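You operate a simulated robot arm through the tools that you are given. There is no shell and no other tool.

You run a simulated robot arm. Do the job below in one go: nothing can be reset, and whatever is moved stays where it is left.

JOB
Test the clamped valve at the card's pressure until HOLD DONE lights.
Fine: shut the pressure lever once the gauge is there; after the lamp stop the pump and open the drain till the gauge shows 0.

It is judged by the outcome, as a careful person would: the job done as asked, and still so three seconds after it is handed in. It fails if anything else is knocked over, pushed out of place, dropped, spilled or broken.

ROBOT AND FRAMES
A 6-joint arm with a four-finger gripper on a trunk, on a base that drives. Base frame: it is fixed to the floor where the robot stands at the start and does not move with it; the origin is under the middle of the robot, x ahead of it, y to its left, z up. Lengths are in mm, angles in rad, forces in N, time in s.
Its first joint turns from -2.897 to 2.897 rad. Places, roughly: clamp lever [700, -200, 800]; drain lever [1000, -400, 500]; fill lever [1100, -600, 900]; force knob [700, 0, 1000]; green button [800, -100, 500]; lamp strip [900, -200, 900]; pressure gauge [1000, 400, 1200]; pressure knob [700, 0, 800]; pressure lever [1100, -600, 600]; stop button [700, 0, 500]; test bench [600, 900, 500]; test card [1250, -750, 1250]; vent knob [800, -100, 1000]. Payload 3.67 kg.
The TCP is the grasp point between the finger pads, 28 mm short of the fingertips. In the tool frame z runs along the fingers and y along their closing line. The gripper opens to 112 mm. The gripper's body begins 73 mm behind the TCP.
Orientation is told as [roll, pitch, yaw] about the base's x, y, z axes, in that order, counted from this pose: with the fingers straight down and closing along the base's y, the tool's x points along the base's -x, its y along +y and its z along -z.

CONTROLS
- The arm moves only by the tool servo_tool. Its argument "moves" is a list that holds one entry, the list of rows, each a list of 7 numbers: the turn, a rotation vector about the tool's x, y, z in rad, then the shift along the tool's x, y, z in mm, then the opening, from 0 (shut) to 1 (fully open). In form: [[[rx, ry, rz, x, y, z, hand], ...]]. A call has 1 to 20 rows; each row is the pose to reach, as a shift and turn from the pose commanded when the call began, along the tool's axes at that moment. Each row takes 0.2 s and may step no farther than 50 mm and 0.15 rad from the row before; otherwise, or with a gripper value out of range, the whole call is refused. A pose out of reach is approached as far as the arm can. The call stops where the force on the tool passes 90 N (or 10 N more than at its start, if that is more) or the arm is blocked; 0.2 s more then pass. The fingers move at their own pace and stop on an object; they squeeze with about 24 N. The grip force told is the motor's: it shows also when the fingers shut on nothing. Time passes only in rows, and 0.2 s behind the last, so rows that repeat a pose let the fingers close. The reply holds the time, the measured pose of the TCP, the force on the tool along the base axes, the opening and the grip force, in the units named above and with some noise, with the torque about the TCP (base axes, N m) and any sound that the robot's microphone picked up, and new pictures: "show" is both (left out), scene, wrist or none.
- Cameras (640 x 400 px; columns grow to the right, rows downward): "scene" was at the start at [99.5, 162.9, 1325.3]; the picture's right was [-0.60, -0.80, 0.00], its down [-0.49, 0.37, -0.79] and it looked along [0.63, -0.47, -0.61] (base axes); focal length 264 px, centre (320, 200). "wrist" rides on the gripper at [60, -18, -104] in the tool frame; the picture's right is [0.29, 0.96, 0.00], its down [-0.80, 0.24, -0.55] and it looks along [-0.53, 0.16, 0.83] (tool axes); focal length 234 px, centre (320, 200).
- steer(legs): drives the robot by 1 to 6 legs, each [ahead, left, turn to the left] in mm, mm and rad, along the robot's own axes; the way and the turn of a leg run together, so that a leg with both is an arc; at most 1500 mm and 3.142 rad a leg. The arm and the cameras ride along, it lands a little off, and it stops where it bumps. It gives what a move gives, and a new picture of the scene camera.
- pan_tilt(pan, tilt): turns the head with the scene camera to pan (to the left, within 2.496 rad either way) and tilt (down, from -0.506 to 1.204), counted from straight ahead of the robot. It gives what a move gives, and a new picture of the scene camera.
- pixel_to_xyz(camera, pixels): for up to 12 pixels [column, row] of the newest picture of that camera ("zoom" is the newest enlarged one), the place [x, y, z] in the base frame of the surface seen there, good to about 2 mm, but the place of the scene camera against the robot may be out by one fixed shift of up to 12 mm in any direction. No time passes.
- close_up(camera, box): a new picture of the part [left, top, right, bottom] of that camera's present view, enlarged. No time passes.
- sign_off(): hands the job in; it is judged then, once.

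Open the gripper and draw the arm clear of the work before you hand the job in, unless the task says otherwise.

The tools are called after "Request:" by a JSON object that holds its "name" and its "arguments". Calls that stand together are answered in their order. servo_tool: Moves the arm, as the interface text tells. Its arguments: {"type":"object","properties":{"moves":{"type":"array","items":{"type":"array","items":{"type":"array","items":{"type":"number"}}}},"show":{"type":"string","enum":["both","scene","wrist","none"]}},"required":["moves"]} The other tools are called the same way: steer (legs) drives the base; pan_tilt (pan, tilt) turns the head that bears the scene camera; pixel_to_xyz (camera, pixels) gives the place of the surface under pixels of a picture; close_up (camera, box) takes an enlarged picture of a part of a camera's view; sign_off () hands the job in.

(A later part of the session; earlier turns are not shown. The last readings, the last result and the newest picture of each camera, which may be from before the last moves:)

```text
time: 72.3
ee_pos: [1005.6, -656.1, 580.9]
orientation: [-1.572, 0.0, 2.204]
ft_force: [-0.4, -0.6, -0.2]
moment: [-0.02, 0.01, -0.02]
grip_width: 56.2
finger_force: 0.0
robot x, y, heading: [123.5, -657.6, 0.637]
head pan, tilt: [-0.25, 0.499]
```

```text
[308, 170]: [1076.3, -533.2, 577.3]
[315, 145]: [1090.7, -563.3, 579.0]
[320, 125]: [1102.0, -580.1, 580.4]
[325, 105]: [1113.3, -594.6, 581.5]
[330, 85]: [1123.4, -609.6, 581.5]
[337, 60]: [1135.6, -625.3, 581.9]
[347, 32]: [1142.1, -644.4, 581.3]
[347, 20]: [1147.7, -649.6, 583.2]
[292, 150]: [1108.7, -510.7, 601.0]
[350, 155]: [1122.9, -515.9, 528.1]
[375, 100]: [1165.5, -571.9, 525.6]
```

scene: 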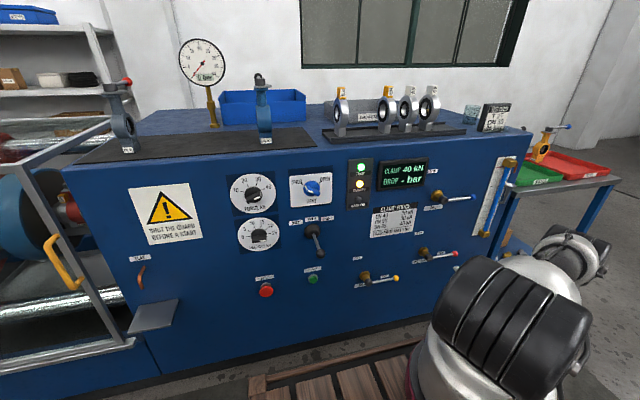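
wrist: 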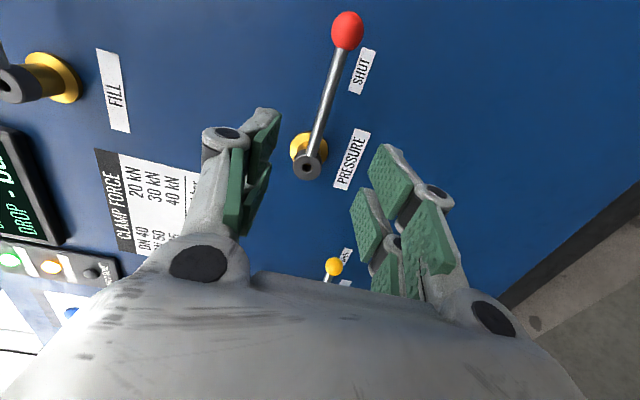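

Same values: rod at n≈551, z≈580.5, axis t≈1067. I advance so the fingers straddle the rod.

Request:
{"name": "servo_tool", "arguments": {"moves": [[[0, 0, 0, 3, 0.5, 25, 0.5], [0, 0, 0, 5, 0.5, 50, 0.5], [0, 0, 0, 5, 0.5, 75, 0.5], [0, 0, 0, 5, 0.5, 100, 0.5], [0, 0, 0, 5, 0.5, 115, 0.5], [0, 0, 0, 5, 0.5, 130, 0.5], [0, 0, 0, 5, 0.5, 130, 0.5]]]}}

```text
time: 74.0
ee_pos: [1114.0, -582.4, 580.4]
orientation: [-1.569, 0.0, 2.204]
ft_force: [0.3, -0.9, 0.6]
moment: [-0.01, 0.0, 0.01]
grip_width: 56.3
finger_force: 0.0
robot x, y, heading: [122.4, -654.8, 0.637]
head pan, tilt: [-0.25, 0.499]
```

scene: 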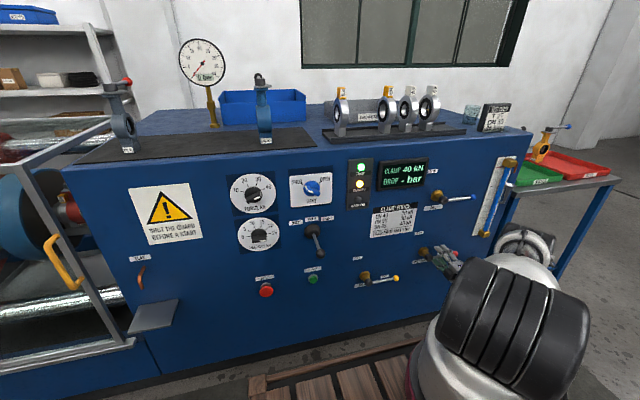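
wrist: 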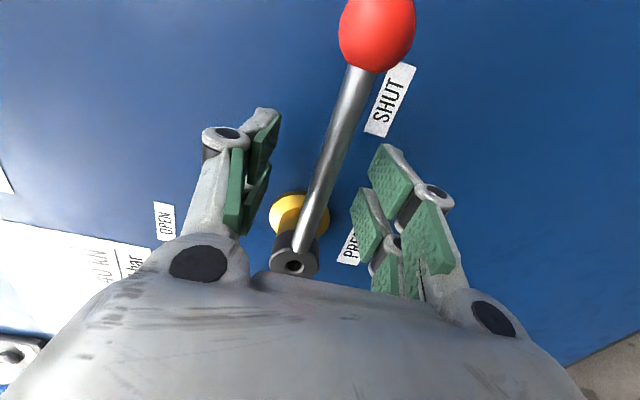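

The rod lies between the fingers (TCP n≈553, t≈1129, z≈580). I close on it.

Request:
{"name": "servo_tool", "arguments": {"moves": [[[0, 0, 0, 0, 0, 0, 0.1], [0, 0, 0, 0, 0, 0, 0], [0, 0, 0, 0, 0, 0, 0]]], "show": "wrist"}}

```text
time: 74.8
ee_pos: [1112.7, -581.1, 579.8]
orientation: [-1.57, -0.001, 2.203]
ft_force: [1.1, 0.9, 0.3]
moment: [0.09, 0.05, -0.24]
grip_width: 10.7
finger_force: 44.7
robot x, y, heading: [123.0, -653.4, 0.639]
head pan, tilt: [-0.25, 0.499]
```

wrist: 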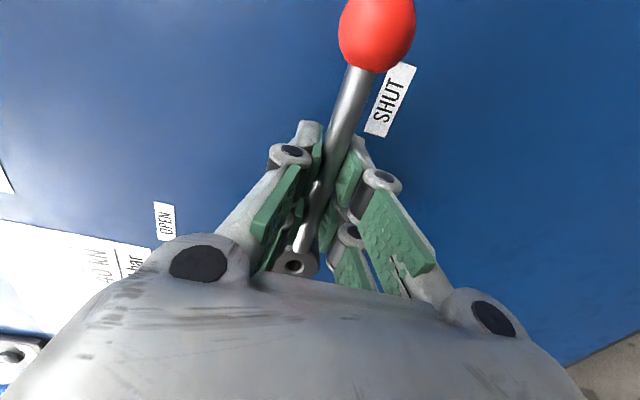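

The rod is held (10.7 mm). I swing the lever up (counter-clockwise 90°) about its axis to OPEN, and view the gauge.

Request:
{"name": "servo_tool", "arguments": {"moves": [[[0, 0, -0.13, -0.5, -8.0, 0, 0], [0, 0, -0.26, -2.1, -15.9, 0, 0], [0, 0, -0.39, -4.7, -23.6, 0, 0], [0, 0, -0.52, -8.2, -30.8, 0, 0], [0, 0, -0.65, -12.6, -37.5, 0, 0], [0, 0, -0.78, -17.9, -43.6, 0, 0], [0, 0, -0.91, -24.0, -49.0, 0, 0], [0, 0, -1.04, -30.6, -53.5, 0, 0], [0, 0, -1.17, -37.8, -57.1, 0, 0], [0, 0, -1.3, -45.4, -59.7, 0, 0], [0, 0, -1.43, -53.3, -61.4, 0, 0], [0, 0, -1.55, -60.7, -62.0, 0, 0]]]}}

Request:
{"name": "close_up", "arguments": {"camera": "scene", "box": [165, 20, 245, 100]}}

Request:
{"name": "close_up", "arguments": {"camera": "scene", "box": [340, 140, 520, 290]}}

```text
time: 77.3
ee_pos: [1080.3, -536.3, 642.9]
orientation: [-1.536, 1.553, 2.233]
ft_force: [28.7, -43.4, -24.8]
moment: [-1.73, -0.81, 0.03]
grip_width: 10.9
finger_force: 45.1
robot x, y, heading: [124.6, -653.8, 0.642]
head pan, tilt: [-0.25, 0.499]
```

scene: 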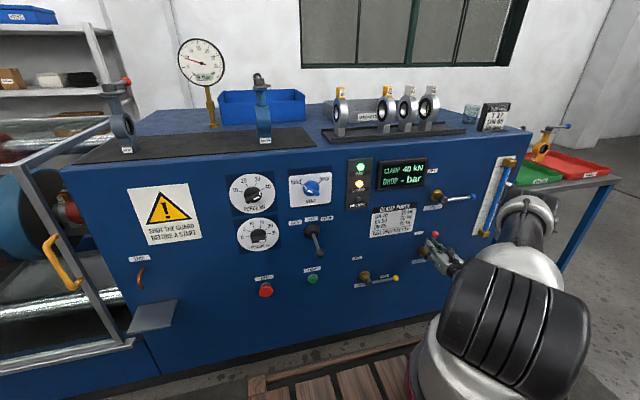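
wrist: 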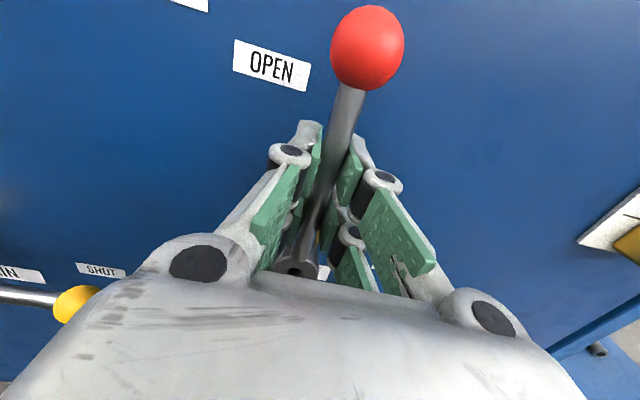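

```text
5.00 times, centred on (205, 60) of scene
```

zoom: 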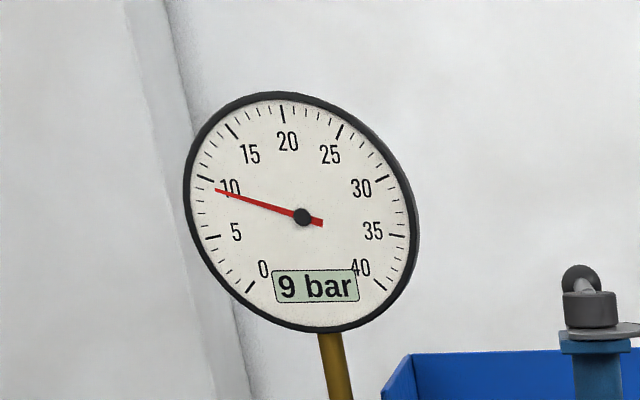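

```text
2.67 times, centred on (430, 215) of scene
```

zoom: 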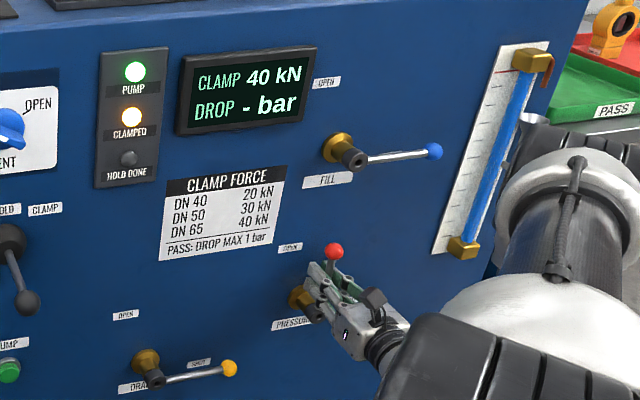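

Gauge shows 9 bar and rises. The lever is against its OPEN stop (≈50 N sideways), so I ease by 3 mm and wait in short steps while watching the gauge.

Request:
{"name": "servo_tool", "arguments": {"moves": [[[0, 0, 0.03, 0, 3, 0, 0], [0, 0, 0.03, 0, 3, 0, 0], [0, 0, 0.03, 0, 3, 0, 0]]], "show": "scene"}}

Request:
{"name": "close_up", "arguments": {"camera": "scene", "box": [165, 20, 245, 100]}}

```text
time: 78.2
ee_pos: [1080.5, -536.6, 642.4]
orientation: [-1.593, 1.522, 2.18]
ft_force: [23.6, -36.2, -7.1]
moment: [-2.12, -1.04, 0.05]
grip_width: 12.5
finger_force: 44.9
robot x, y, heading: [126.4, -655.7, 0.642]
head pan, tilt: [-0.25, 0.499]
```

scene: 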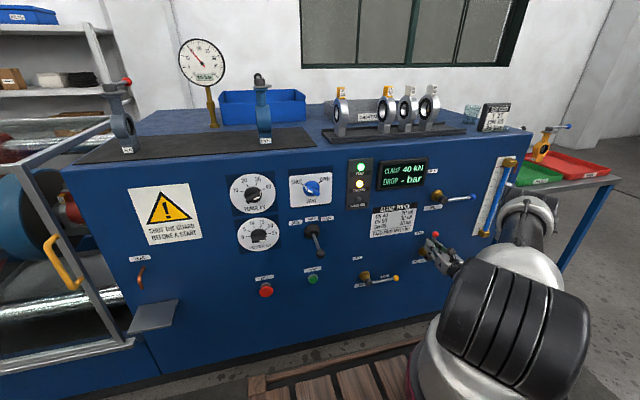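

```text
5.00 times, centred on (205, 60) of scene
```

zoom: 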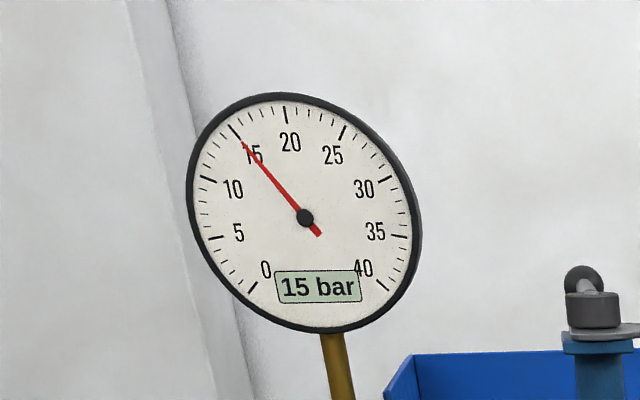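

15 bar at t=78.2 s, rising about 7 bar/s. I wait a further 0.8 s and check again.

Request:
{"name": "servo_tool", "arguments": {"moves": [[[0, 0, 0, 0, 2, 0, 0], [0, 0, 0, 0, 2, 0, 0], [0, 0, 0, 0, 2, 0, 0]]], "show": "scene"}}

Request:
{"name": "close_up", "arguments": {"camera": "scene", "box": [165, 20, 245, 100]}}

```text
time: 79.0
ee_pos: [1080.9, -536.9, 641.8]
orientation: [-1.585, 1.52, 2.19]
ft_force: [18.7, -22.0, -1.4]
moment: [-1.19, -1.99, 0.03]
grip_width: 12.2
finger_force: 45.1
robot x, y, heading: [123.2, -655.2, 0.643]
head pan, tilt: [-0.25, 0.499]
```

scene: 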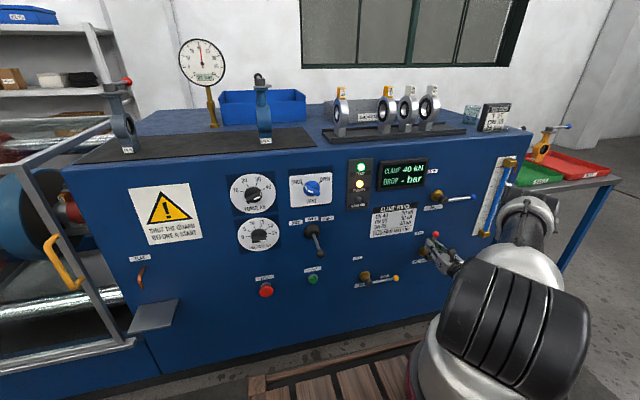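

```text
5.00 times, centred on (205, 60) of scene
```

zoom: 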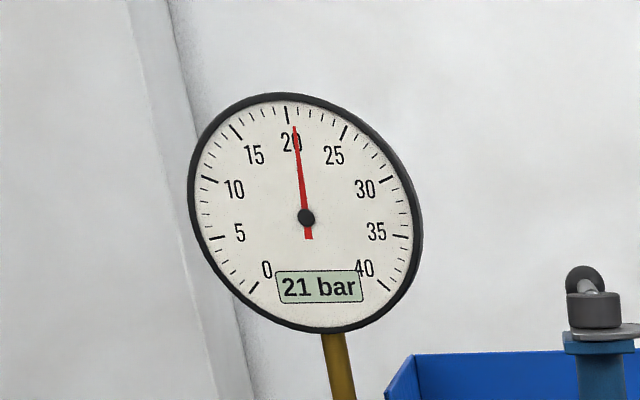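

21 bar. I wait 0.6 s more and look.

Request:
{"name": "servo_tool", "arguments": {"moves": [[[0, 0, 0, 0, 0, 0, 0], [0, 0, 0, 0, 0, 0, 0]]], "show": "scene"}}

Request:
{"name": "close_up", "arguments": {"camera": "scene", "box": [165, 20, 245, 100]}}

```text
time: 79.5
ee_pos: [1080.9, -538.3, 643.0]
orientation: [-1.573, 1.52, 2.198]
ft_force: [23.9, -18.5, 1.7]
moment: [-1.44, -1.64, 0.08]
grip_width: 11.6
finger_force: 45.2
robot x, y, heading: [124.9, -654.9, 0.637]
head pan, tilt: [-0.25, 0.499]
```

scene: 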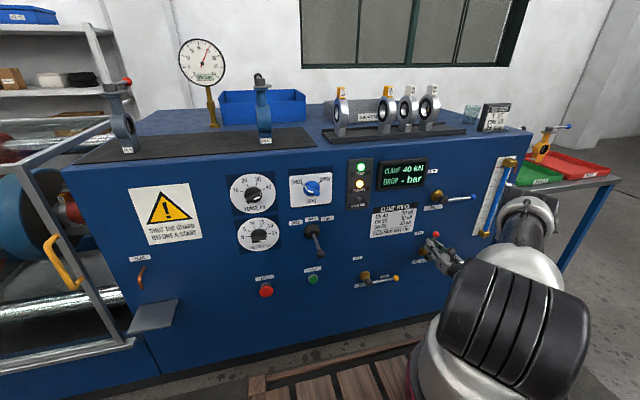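

```text
5.00 times, centred on (205, 60) of scene
```

zoom: 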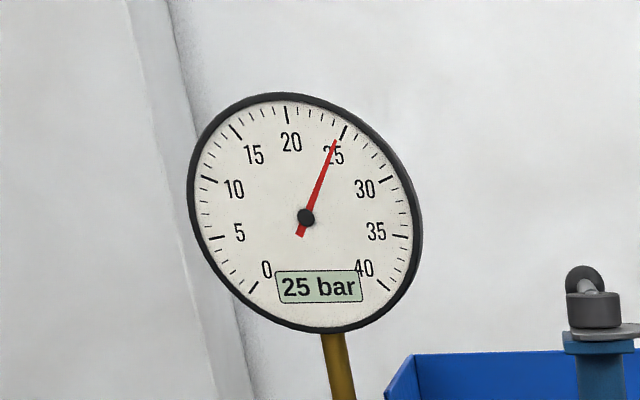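

The gauge is at 25 bar. I swing the lever back clockwise to SHUT right away.

Request:
{"name": "servo_tool", "arguments": {"moves": [[[0, 0, 0.127, -0.7, 4.8, 0, 0], [0, 0, 0.253, -2.2, 12.5, 0, 0], [0, 0, 0.38, -4.7, 20.0, 0, 0], [0, 0, 0.507, -8.0, 27.0, 0, 0], [0, 0, 0.633, -12.3, 33.6, 0, 0], [0, 0, 0.76, -17.3, 39.7, 0, 0], [0, 0, 0.887, -23.1, 45.0, 0, 0], [0, 0, 1.013, -29.4, 49.6, 0, 0], [0, 0, 1.14, -36.3, 53.3, 0, 0], [0, 0, 1.267, -43.7, 56.1, 0, 0], [0, 0, 1.393, -51.3, 58.0, 0, 0], [0, 0, 1.52, -59.1, 58.9, 0, 0], [0, 0, 1.55, -61.0, 59.0, 0, 0]]]}}

Request:
{"name": "close_up", "arguments": {"camera": "scene", "box": [165, 20, 245, 100]}}

Request:
{"name": "close_up", "arguments": {"camera": "scene", "box": [340, 140, 520, 290]}}

```text
time: 82.3
ee_pos: [1113.2, -581.8, 578.8]
orientation: [-1.573, -0.03, 2.208]
ft_force: [-13.9, -15.2, 13.9]
moment: [-1.84, -1.36, 0.56]
grip_width: 11.3
finger_force: 45.4
robot x, y, heading: [125.3, -656.3, 0.641]
head pan, tilt: [-0.25, 0.499]
```

scene: 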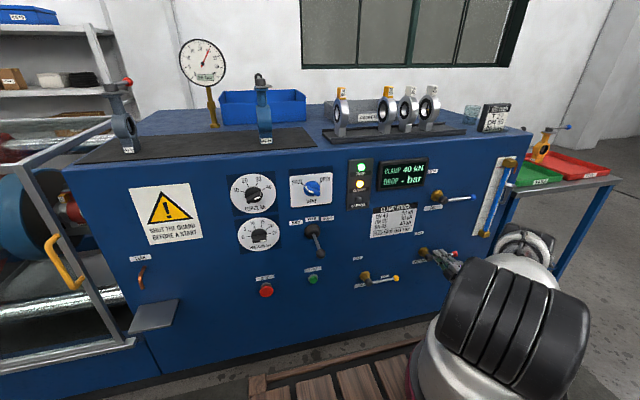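
wrist: 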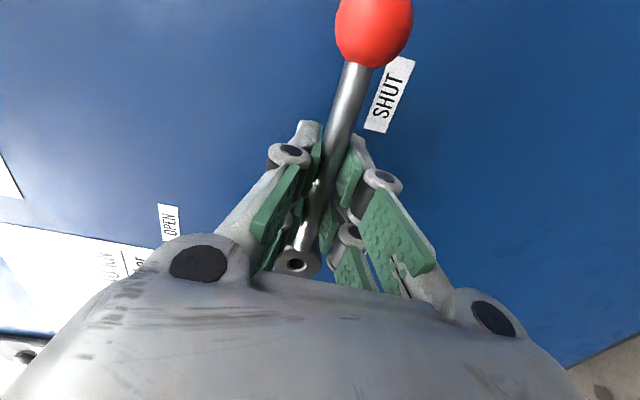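

```text
5.00 times, centred on (205, 60) of scene
```

zoom: 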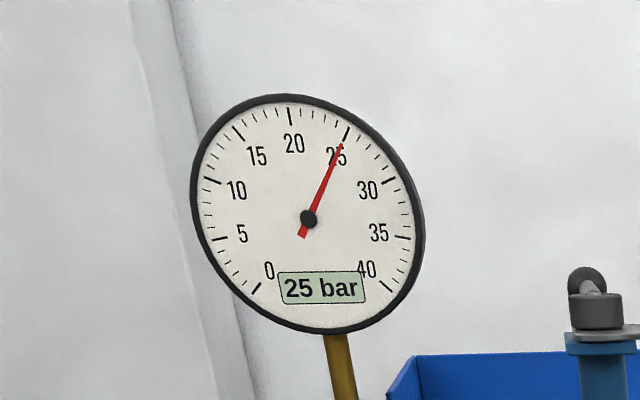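

```text
2.67 times, centred on (430, 215) of scene
```

zoom: 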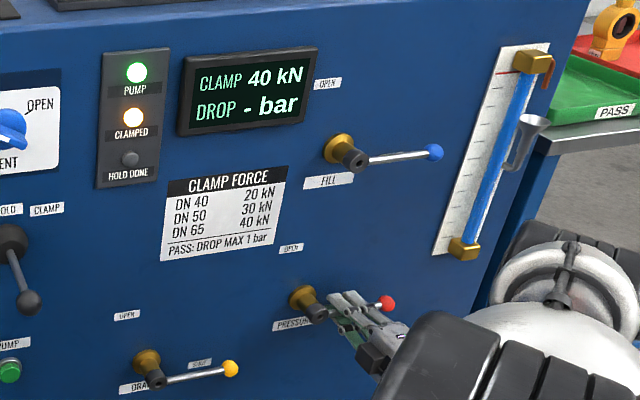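

The lever is back at SHUT and the gauge holds 25 bar. I release the rod and back straight off.

Request:
{"name": "servo_tool", "arguments": {"moves": [[[0, 0, 0, 0, -1, 0, 0.2], [0, 0, 0, 0, -1, 0, 0.5], [0, 0, 0, 0, -1, 0, 0.5], [0, 0, 0, 0, -1, -20, 0.5], [0, 0, 0, 0, -1, -45, 0.5], [0, 0, 0, 0, -1, -80, 0.5], [0, 0, 0, 0, -1, -120, 0.5], [0, 0, 0, 0, -1, -150, 0.5], [0, 0, 0, 0, -1, -150, 0.5]]]}}

Request:
{"name": "close_up", "arguments": {"camera": "scene", "box": [165, 20, 245, 100]}}

Request:
{"name": "close_up", "arguments": {"camera": "scene", "box": [340, 140, 520, 290]}}

```text
time: 84.3
ee_pos: [991.1, -673.2, 579.5]
orientation: [-1.57, -0.029, 2.203]
ft_force: [0.7, -0.2, -0.7]
moment: [0.02, 0.0, 0.0]
grip_width: 55.9
finger_force: 0.0
robot x, y, heading: [124.2, -655.0, 0.643]
head pan, tilt: [-0.25, 0.499]
```

scene: 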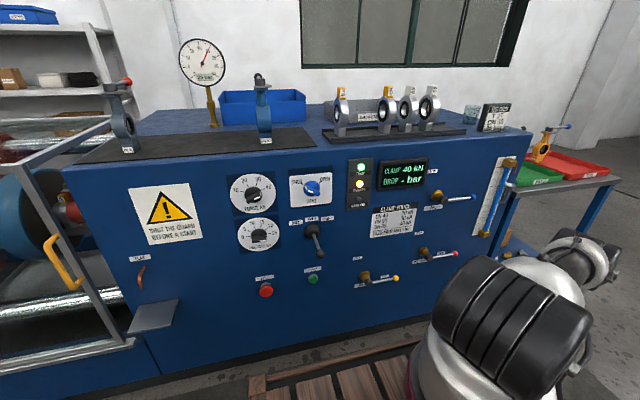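
wrist: 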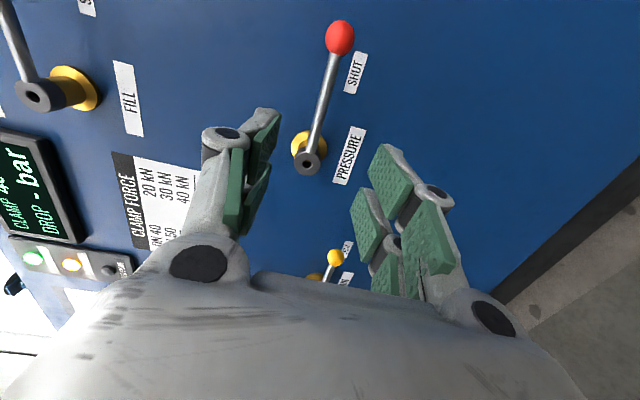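

```text
5.00 times, centred on (205, 60) of scene
```

zoom: 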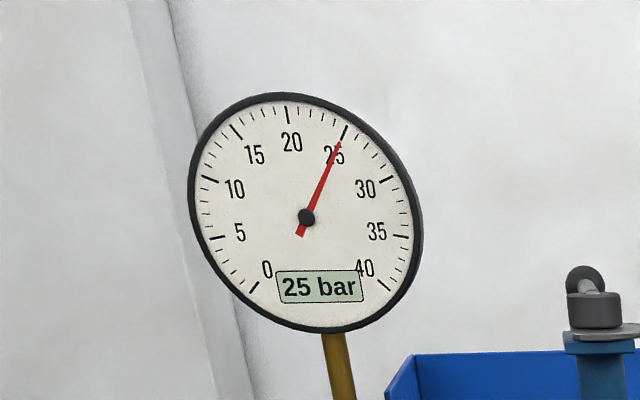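

```text
2.67 times, centred on (430, 215) of scene
```

zoom: 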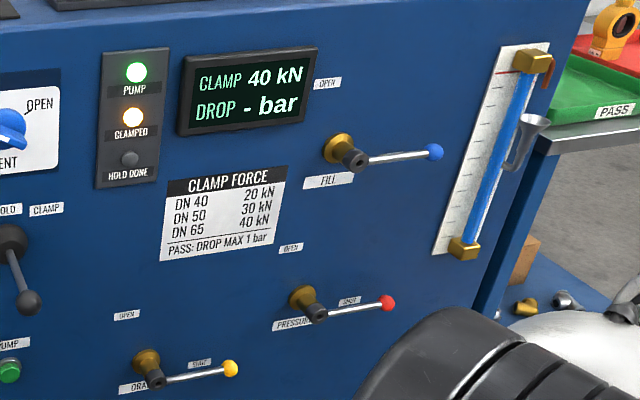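

The pressure lever is shut, all levers level, and the gauge stays at 25 bar while the hold runs. Meanwhile I slide left toward the STOP button with the hand well clear of the panel.

Request:
{"name": "steer", "arguments": {"legs": [[-70, 0, 0], [0, 460, 0]]}}

Request:
{"name": "close_up", "arguments": {"camera": "scene", "box": [280, 30, 540, 220]}}

```text
time: 87.7
ee_pos: [662.0, -343.5, 579.9]
orientation: [-1.57, -0.031, 2.207]
ft_force: [-0.2, 0.1, 0.6]
moment: [0.02, -0.01, 0.03]
grip_width: 56.0
finger_force: 0.1
robot x, y, heading: [-205.0, -327.7, 0.64]
head pan, tilt: [-0.25, 0.499]
```

scene: 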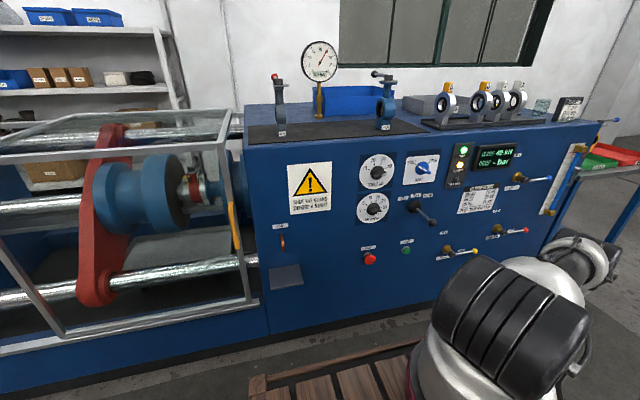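

```text
2.11 times, centred on (410, 125) of scene
```

zoom: 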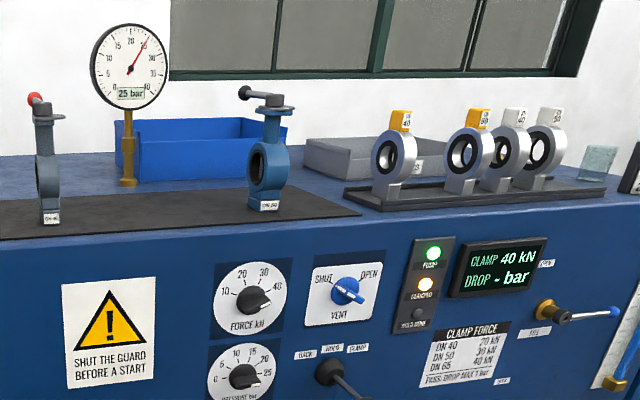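

Gauge 25 bar, HOLD DONE still dark. I bring the closed hand in front of the STOP button, still ~100 mm off, and keep waiting for the lamp.

Request:
{"name": "servo_tool", "arguments": {"moves": [[[0, 0, 0, -40, 5, 0, 0.3], [0, 0, 0, -80, 10, 0, 0], [0, 0, 0, -120, 15, 0, 0], [0, 0, 0, -160, 20, 0, 0], [0, 0, 0, -200, 25, 0, 0], [0, 0, 0, -240, 30, 20, 0], [0, 0, 0, -270, 35, 50, 0], [0, 0, 0, -285, 35, 80, 0], [0, 0, 0, -285, 35, 80, 0]]]}}

Request:
{"name": "close_up", "arguments": {"camera": "scene", "box": [280, 30, 540, 220]}}

```text
time: 89.7
ee_pos: [554.6, -65.7, 553.6]
orientation: [-1.569, -0.031, 2.208]
ft_force: [0.1, 0.8, -0.5]
moment: [0.02, -0.01, 0.0]
grip_width: 0.0
finger_force: 23.7
robot x, y, heading: [-210.3, -326.6, 0.64]
head pan, tilt: [-0.25, 0.499]
```

scene: 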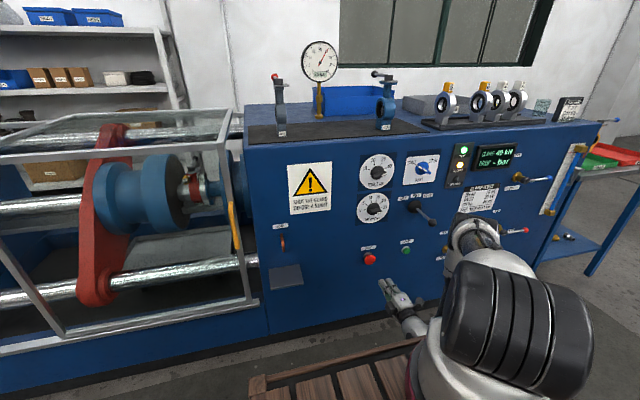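
wrist: 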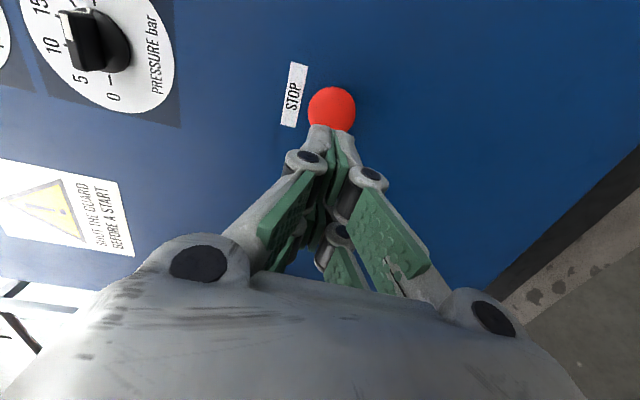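

```text
2.11 times, centred on (410, 125) of scene
```

zoom: 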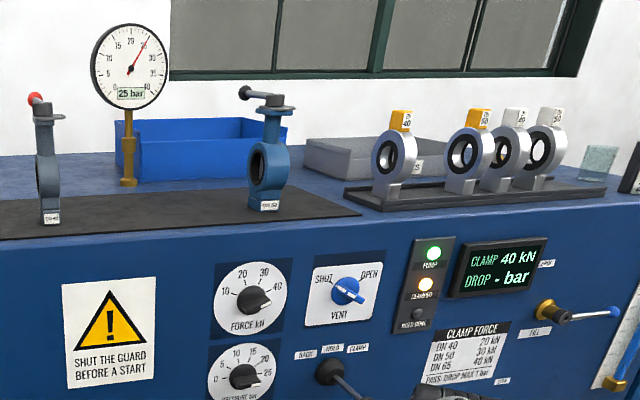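

The STOP button is ahead at (332,108) in the wrist view; I measure it and keep waiting for HOLD DONE.

Request:
{"name": "pixel_to_xyz", "arguments": {"camera": "wrist", "pixels": [[332, 108], [318, 100], [348, 110], [332, 93], [330, 120], [325, 145]]}}

Request:
{"name": "servo_tool", "arguments": {"moves": [[[0, 0, 0, 0, 0, 0, 0], [0, 0, 0, 0, 0, 0, 0], [0, 0, 0, 0, 0, 0, 0], [0, 0, 0, 0, 0, 0, 0], [0, 0, 0, 0, 0, 0, 0], [0, 0, 0, 0, 0, 0, 0], [0, 0, 0, 0, 0, 0, 0], [0, 0, 0, 0, 0, 0, 0], [0, 0, 0, 0, 0, 0, 0], [0, 0, 0, 0, 0, 0, 0]]], "show": "scene"}}

Request:
{"name": "close_up", "arguments": {"camera": "scene", "box": [280, 30, 540, 220]}}

```text
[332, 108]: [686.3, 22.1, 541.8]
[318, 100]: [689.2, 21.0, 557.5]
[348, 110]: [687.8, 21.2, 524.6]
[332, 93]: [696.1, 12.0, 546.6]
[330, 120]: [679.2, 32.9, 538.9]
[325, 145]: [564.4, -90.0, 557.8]
```

```text
time: 91.9
ee_pos: [554.6, -65.5, 553.0]
orientation: [-1.572, -0.031, 2.208]
ft_force: [0.1, 0.1, 0.4]
moment: [0.03, -0.01, -0.02]
grip_width: 0.2
finger_force: 24.0
robot x, y, heading: [-207.2, -327.2, 0.638]
head pan, tilt: [-0.25, 0.499]
```

scene: 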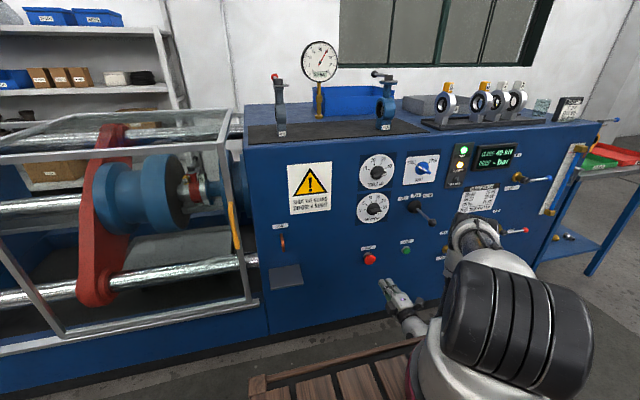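

```text
2.11 times, centred on (410, 125) of scene
```

zoom: 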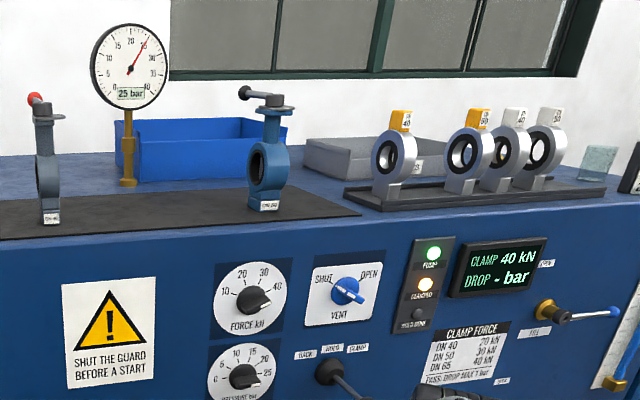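

Still 25 bar and no lamp at 91.9 s (hold began about 82 s). I keep waiting another 4 s.

Request:
{"name": "servo_tool", "arguments": {"moves": [[[0, 0, 0, 2, 5, 0, 0], [0, 0, 0, 3, 11, 0, 0], [0, 0, 0, 3, 11, 0, 0], [0, 0, 0, 3, 11, 0, 0], [0, 0, 0, 3, 11, 0, 0], [0, 0, 0, 3, 11, 0, 0], [0, 0, 0, 3, 11, 0, 0], [0, 0, 0, 3, 11, 0, 0], [0, 0, 0, 3, 11, 0, 0], [0, 0, 0, 3, 11, 0, 0], [0, 0, 0, 3, 11, 0, 0], [0, 0, 0, 3, 11, 0, 0], [0, 0, 0, 3, 11, 0, 0], [0, 0, 0, 3, 11, 0, 0], [0, 0, 0, 3, 11, 0, 0], [0, 0, 0, 3, 11, 0, 0], [0, 0, 0, 3, 11, 0, 0], [0, 0, 0, 3, 11, 0, 0], [0, 0, 0, 3, 11, 0, 0]]], "show": "scene"}}

Request:
{"name": "close_up", "arguments": {"camera": "scene", "box": [280, 30, 540, 220]}}

```text
time: 95.9
ee_pos: [556.1, -68.0, 542.3]
orientation: [-1.571, -0.03, 2.21]
ft_force: [-0.4, 0.6, -0.9]
moment: [0.0, -0.01, -0.01]
grip_width: 0.0
finger_force: 24.1
robot x, y, heading: [-203.9, -331.9, 0.643]
head pan, tilt: [-0.25, 0.499]
```

scene: 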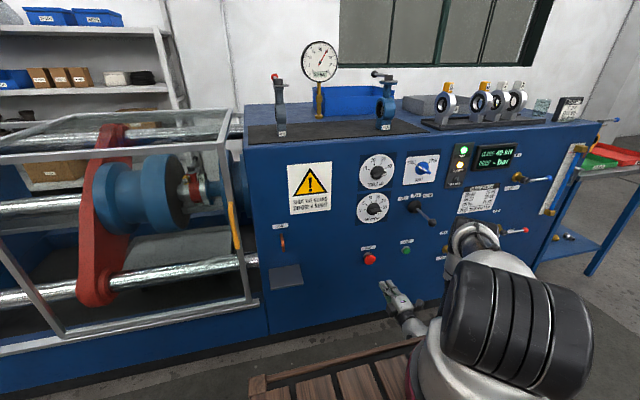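

```text
2.11 times, centred on (410, 125) of scene
```

zoom: 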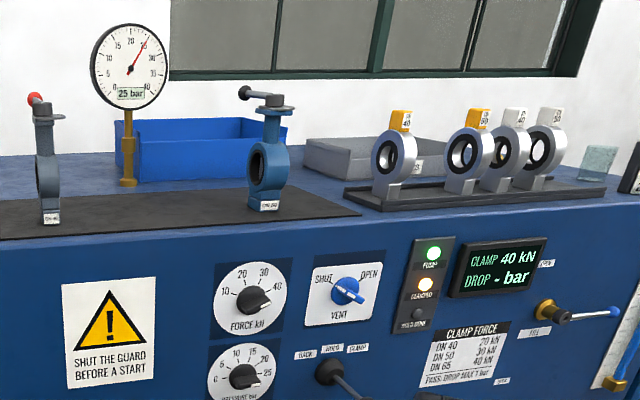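

Still holding at 25 bar with HOLD DONE dark. I keep waiting in longer calls.

Request:
{"name": "servo_tool", "arguments": {"moves": [[[0, 0, 0, 0, 0, 0, 0], [0, 0, 0, 0, 0, 0, 0], [0, 0, 0, 0, 0, 0, 0], [0, 0, 0, 0, 0, 0, 0], [0, 0, 0, 0, 0, 0, 0], [0, 0, 0, 0, 0, 0, 0], [0, 0, 0, 0, 0, 0, 0], [0, 0, 0, 0, 0, 0, 0], [0, 0, 0, 0, 0, 0, 0], [0, 0, 0, 0, 0, 0, 0], [0, 0, 0, 0, 0, 0, 0], [0, 0, 0, 0, 0, 0, 0], [0, 0, 0, 0, 0, 0, 0], [0, 0, 0, 0, 0, 0, 0], [0, 0, 0, 0, 0, 0, 0], [0, 0, 0, 0, 0, 0, 0], [0, 0, 0, 0, 0, 0, 0], [0, 0, 0, 0, 0, 0, 0], [0, 0, 0, 0, 0, 0, 0], [0, 0, 0, 0, 0, 0, 0]]], "show": "none"}}

Request:
{"name": "close_up", "arguments": {"camera": "scene", "box": [280, 30, 540, 220]}}

```text
time: 100.1
ee_pos: [557.0, -68.9, 542.7]
orientation: [-1.569, -0.031, 2.209]
ft_force: [0.1, 0.1, 1.0]
moment: [0.02, -0.01, 0.0]
grip_width: 0.0
finger_force: 24.3
robot x, y, heading: [-207.9, -329.2, 0.645]
head pan, tilt: [-0.25, 0.499]
```

```text
2.11 times, centred on (410, 125) of scene
```

zoom: 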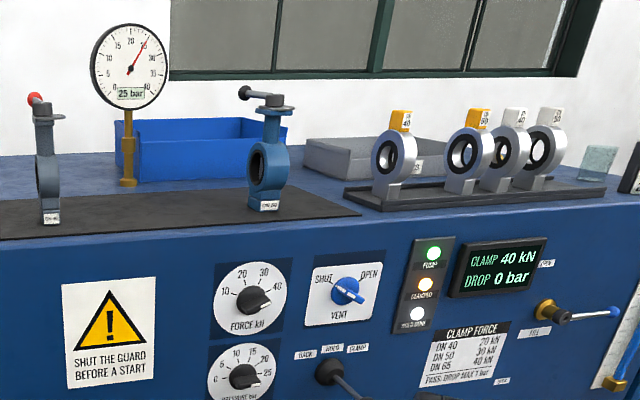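

HOLD DONE is lit and DROP reads 0 bar. I advance to the STOP button and press it, then retract.

Request:
{"name": "servo_tool", "arguments": {"moves": [[[0, 0, 0, 0, 0, 30, 0], [0, 0, 0, 0, 0, 60, 0], [0, 0, 0, 0, 0, 90, 0], [0, 0, 0, 0, 0, 112, 0], [0, 0, 0, 0, 0, 122, 0], [0, 0, 0, 0, 0, 129, 0], [0, 0, 0, 0, 0, 134, 0], [0, 0, 0, 0, 0, 138, 0], [0, 0, 0, 0, 0, 142, 0], [0, 0, 0, 0, 0, 145, 0], [0, 0, 0, 0, 0, 120, 0], [0, 0, 0, 0, 0, 90, 0], [0, 0, 0, 0, 0, 90, 0]]]}}

Request:
{"name": "close_up", "arguments": {"camera": "scene", "box": [280, 30, 540, 220]}}

```text
time: 102.9
ee_pos: [629.1, -13.6, 542.8]
orientation: [-1.572, -0.032, 2.209]
ft_force: [0.7, -0.6, 0.7]
moment: [0.01, 0.0, -0.03]
grip_width: 0.0
finger_force: 35.6
robot x, y, heading: [-206.3, -329.2, 0.642]
head pan, tilt: [-0.25, 0.499]
heard: click
```

scene: 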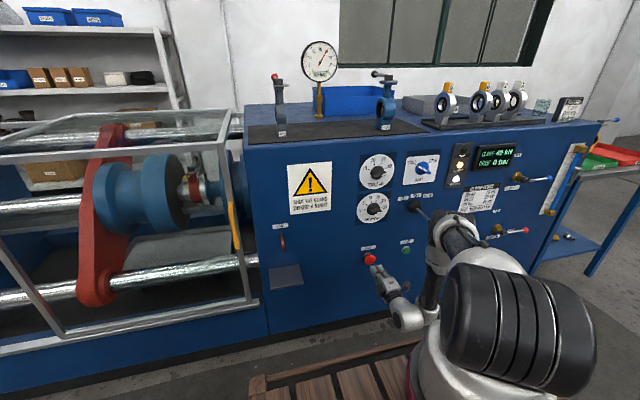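
wrist: 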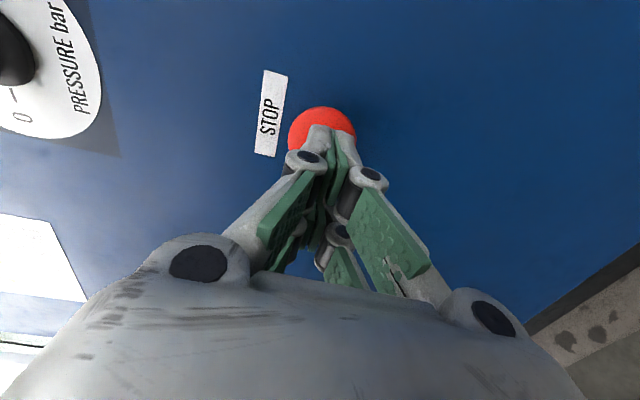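

```text
2.11 times, centred on (410, 125) of scene
```

zoom: 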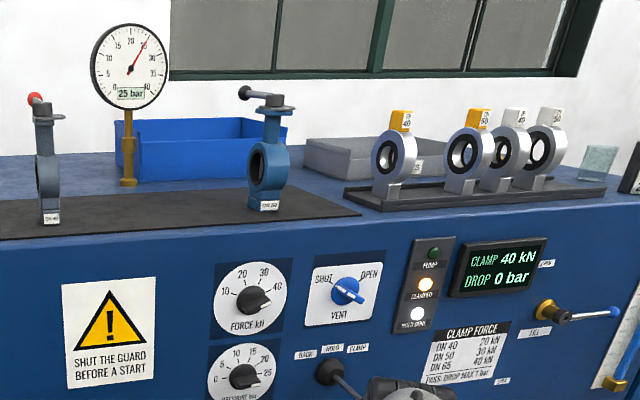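

PUMP lamp is off, HOLD DONE stays lit, gauge 25 bar. I retract and slide right toward the drain lever.

Request:
{"name": "servo_tool", "arguments": {"moves": [[[0, 0, 0, 0, 0, -30, 0], [0, 0, 0, 0, 0, -60, 0], [0, 0, 0, 0, 0, -90, 0.2], [0, 0, 0, 0, 0, -125, 0.5], [0, 0, 0, 0, 0, -125, 0.5]]], "show": "none"}}

Request:
{"name": "steer", "arguments": {"legs": [[0, -400, 0]]}}

Request:
{"name": "servo_tool", "arguments": {"moves": [[[0, 0, -0.01, 30, 10, 0, 0.5], [0, 0, -0.03, 60, 20, 20, 0.5], [0, 0, -0.03, 80, 34, 40, 0.5], [0, 0, -0.03, 80, 34, 40, 0.5]]]}}

```text
time: 104.1
ee_pos: [529.2, -89.4, 542.1]
orientation: [-1.573, -0.03, 2.205]
ft_force: [0.3, 0.5, -0.8]
moment: [-0.01, 0.01, 0.01]
grip_width: 55.8
finger_force: 0.1
robot x, y, heading: [-206.9, -328.6, 0.643]
head pan, tilt: [-0.25, 0.499]
```

```text
time: 106.6
ee_pos: [769.1, -405.9, 541.4]
orientation: [-1.57, -0.03, 2.212]
ft_force: [0.1, 0.4, 0.0]
moment: [0.01, 0.04, -0.01]
grip_width: 55.9
finger_force: 0.1
robot x, y, heading: [34.8, -647.3, 0.646]
head pan, tilt: [-0.25, 0.499]
```

scene: 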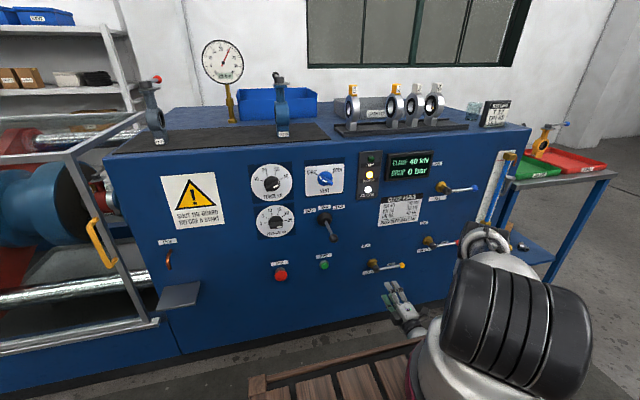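

```text
time: 107.6
ee_pos: [848.7, -444.6, 506.5]
orientation: [-1.571, 0.003, 2.212]
ft_force: [0.0, 0.3, 0.0]
moment: [0.0, -0.01, -0.01]
grip_width: 56.2
finger_force: 0.1
robot x, y, heading: [34.6, -649.6, 0.646]
head pan, tilt: [-0.25, 0.499]
```

scene: 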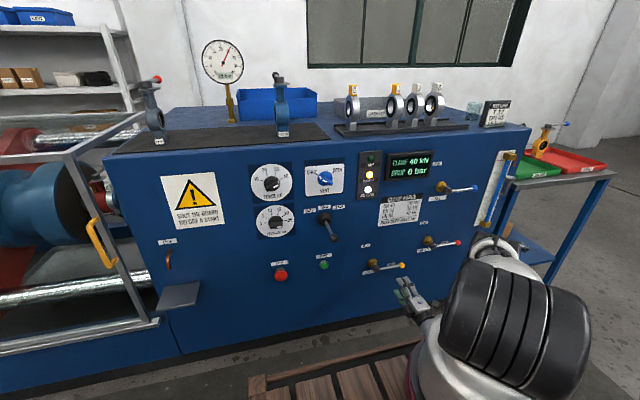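
wrist: 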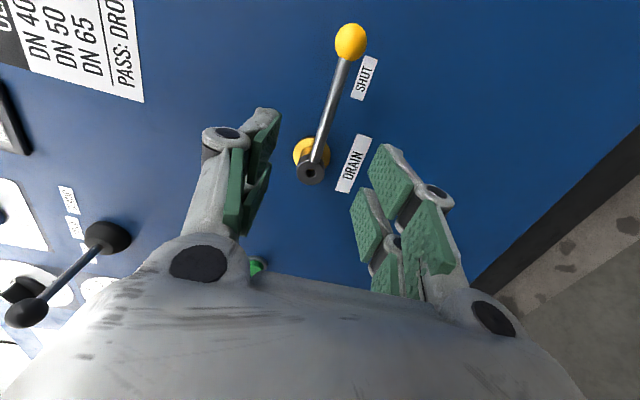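

The drain lever is in view: hub at (312,172), ball at (350,42). I measure it.

Request:
{"name": "pixel_to_xyz", "arguments": {"camera": "wrist", "pixels": [[311, 173], [318, 150], [323, 130], [328, 110], [333, 92], [339, 70], [350, 42], [350, 32], [297, 152], [355, 160], [380, 110]]}}

Request:
{"name": "close_up", "arguments": {"camera": "wrist", "box": [260, 10, 440, 210]}}

```text
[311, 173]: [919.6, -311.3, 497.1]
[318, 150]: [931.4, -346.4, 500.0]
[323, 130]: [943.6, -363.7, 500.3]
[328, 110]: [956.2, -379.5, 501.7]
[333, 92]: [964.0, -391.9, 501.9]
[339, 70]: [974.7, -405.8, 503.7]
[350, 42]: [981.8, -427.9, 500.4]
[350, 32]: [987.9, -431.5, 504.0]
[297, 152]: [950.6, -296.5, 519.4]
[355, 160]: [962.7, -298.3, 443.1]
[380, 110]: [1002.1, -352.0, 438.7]
```

```text
2.00 times, centred on (350, 110) of wrist
```

zoom: 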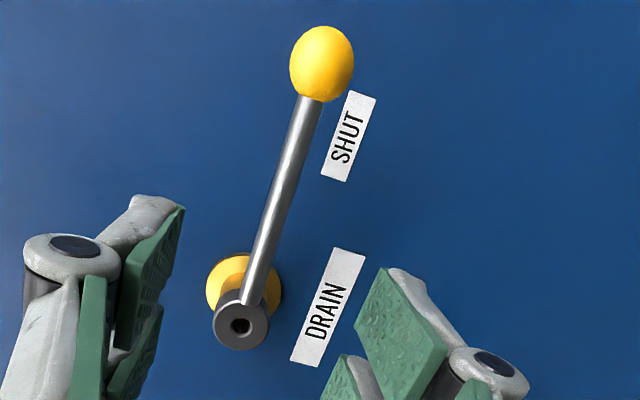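

Drain axis at t≈797, z≈500.5; rod centre at n≈551. I align and advance so the fingers straddle the rod.

Request:
{"name": "servo_tool", "arguments": {"moves": [[[0, -0.004, 0, -1, 3, 25, 0.5], [0, -0.008, 0, -1, 5.5, 50, 0.5], [0, -0.008, 0, -1, 5.5, 80, 0.5], [0, -0.008, 0, -1, 5.5, 105, 0.5], [0, -0.008, 0, -1, 5.5, 120, 0.5], [0, -0.008, 0, -1, 5.5, 131, 0.5], [0, -0.008, 0, -1, 5.5, 131, 0.5]]]}}

```text
time: 109.2
ee_pos: [952.3, -365.8, 501.6]
orientation: [-1.569, 0.001, 2.22]
ft_force: [-0.6, 0.6, -0.9]
moment: [0.03, 0.01, -0.01]
grip_width: 55.9
finger_force: 0.0
robot x, y, heading: [34.3, -651.4, 0.65]
head pan, tilt: [-0.25, 0.499]
```

scene: 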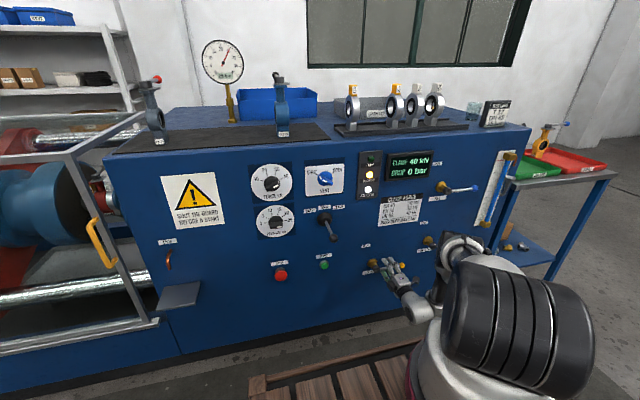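
wrist: 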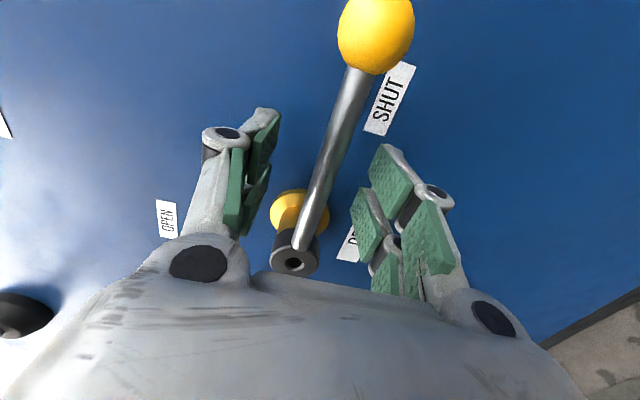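

The rod is between the fingers (n≈551, t≈859, z≈501.6). I close on it.

Request:
{"name": "servo_tool", "arguments": {"moves": [[[0, 0.008, 0, 0, 0, 0, 0.1], [0, 0.015, 0, 0, 0, 0, 0], [0, 0.015, 0, 0, 0, 0, 0]]], "show": "wrist"}}

```text
time: 110.0
ee_pos: [952.2, -365.4, 500.1]
orientation: [-1.57, 0.003, 2.206]
ft_force: [0.0, -0.8, 2.2]
moment: [0.19, 0.14, 1.43]
grip_width: 10.6
finger_force: 44.6
robot x, y, heading: [35.0, -646.7, 0.645]
head pan, tilt: [-0.25, 0.499]
```

wrist: 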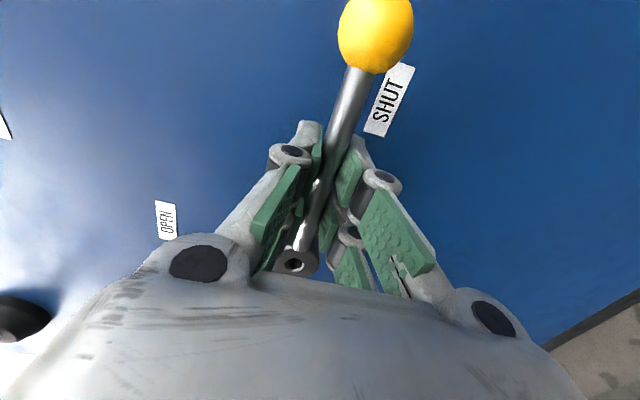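

The rod is held (10.6 mm). I swing the drain lever up to OPEN along its arc.

Request:
{"name": "servo_tool", "arguments": {"moves": [[[0, 0, -0.13, -0.5, -8.0, 0, 0], [0, 0, -0.26, -2.1, -15.9, 0, 0], [0, 0, -0.39, -4.7, -23.6, 0, 0], [0, 0, -0.52, -8.2, -30.8, 0, 0], [0, 0, -0.65, -12.6, -37.5, 0, 0], [0, 0, -0.78, -17.9, -43.6, 0, 0], [0, 0, -0.91, -24.0, -49.0, 0, 0], [0, 0, -1.04, -30.6, -53.5, 0, 0], [0, 0, -1.17, -37.8, -57.1, 0, 0], [0, 0, -1.3, -45.4, -59.7, 0, 0], [0, 0, -1.43, -53.3, -61.4, 0, 0], [0, 0, -1.5, -57.6, -61.8, 0, 0]]]}}

Request:
{"name": "close_up", "arguments": {"camera": "scene", "box": [190, 25, 260, 95]}}

Request:
{"name": "close_up", "arguments": {"camera": "scene", "box": [340, 140, 520, 320]}}

```text
time: 112.6
ee_pos: [919.7, -320.0, 560.2]
orientation: [-1.54, 1.503, 2.234]
ft_force: [14.1, -34.9, -26.4]
moment: [-2.07, -0.97, -0.05]
grip_width: 12.8
finger_force: 45.1
robot x, y, heading: [35.6, -650.2, 0.645]
head pan, tilt: [-0.25, 0.499]
```

scene: 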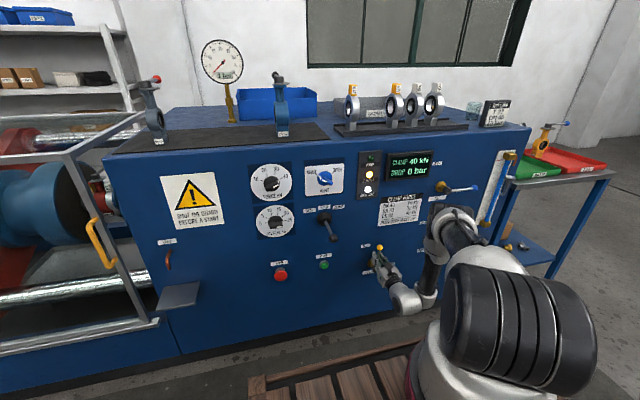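
wrist: 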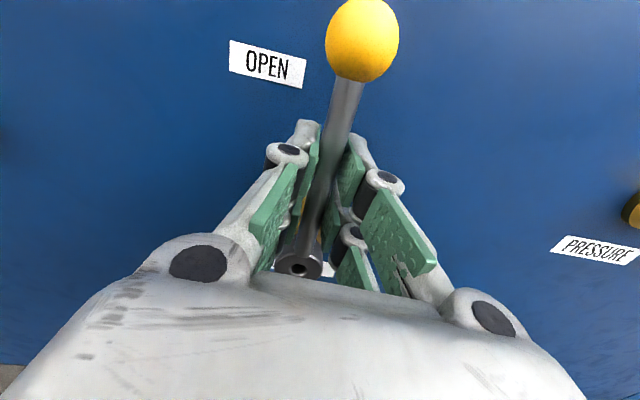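

```text
5.71 times, centred on (225, 60) of scene
```

zoom: 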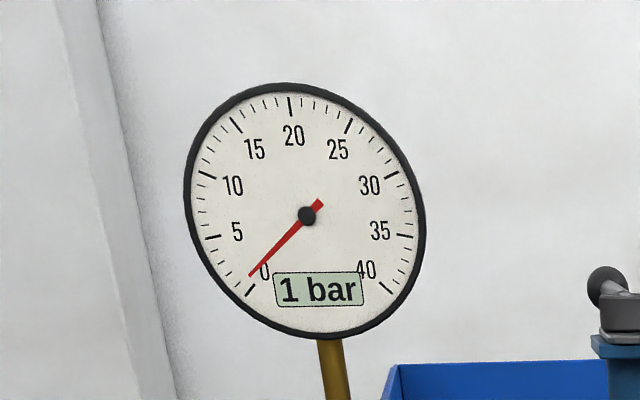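

```text
2.22 times, centred on (430, 230) of scene
```

zoom: 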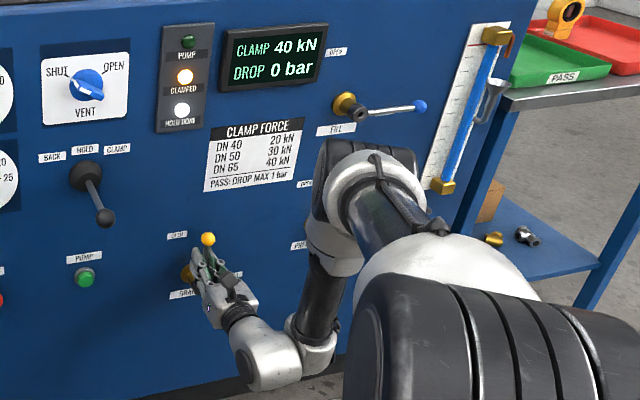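

The gauge has fallen to 1 bar and HOLD DONE is still lit. I ease the side load, wait, and check for 0.

Request:
{"name": "servo_tool", "arguments": {"moves": [[[0, 0, 0, 1.5, 3, 0, 0], [0, 0, 0, 1.5, 4, 0, 0], [0, 0, 0, 1.5, 4, 0, 0], [0, 0, 0, 1.5, 4, 0, 0], [0, 0, 0, 1.5, 4, 0, 0], [0, 0, 0, 1.5, 4, 0, 0], [0, 0, 0, 1.5, 4, 0, 0], [0, 0, 0, 1.5, 4, 0, 0]]], "show": "scene"}}

Request:
{"name": "close_up", "arguments": {"camera": "scene", "box": [190, 25, 260, 95]}}

```text
time: 114.4
ee_pos: [921.9, -322.6, 561.3]
orientation: [-1.551, 1.5, 2.225]
ft_force: [18.4, -14.7, -23.5]
moment: [-1.44, -0.9, -0.01]
grip_width: 10.8
finger_force: 45.1
robot x, y, heading: [38.2, -647.7, 0.643]
head pan, tilt: [-0.25, 0.499]
```

scene: 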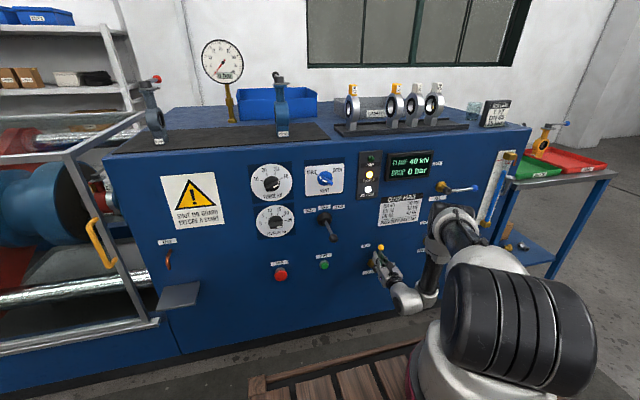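

```text
5.71 times, centred on (225, 60) of scene
```

zoom: 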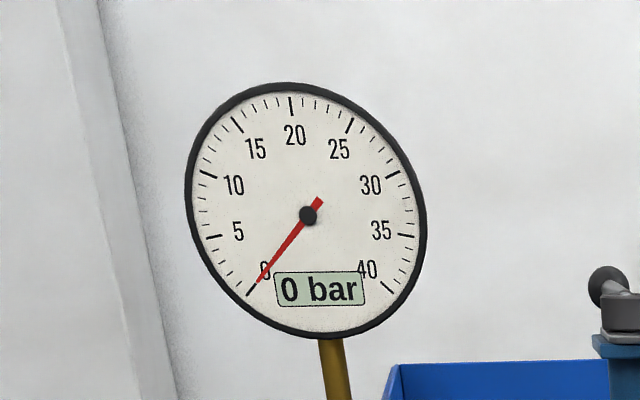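

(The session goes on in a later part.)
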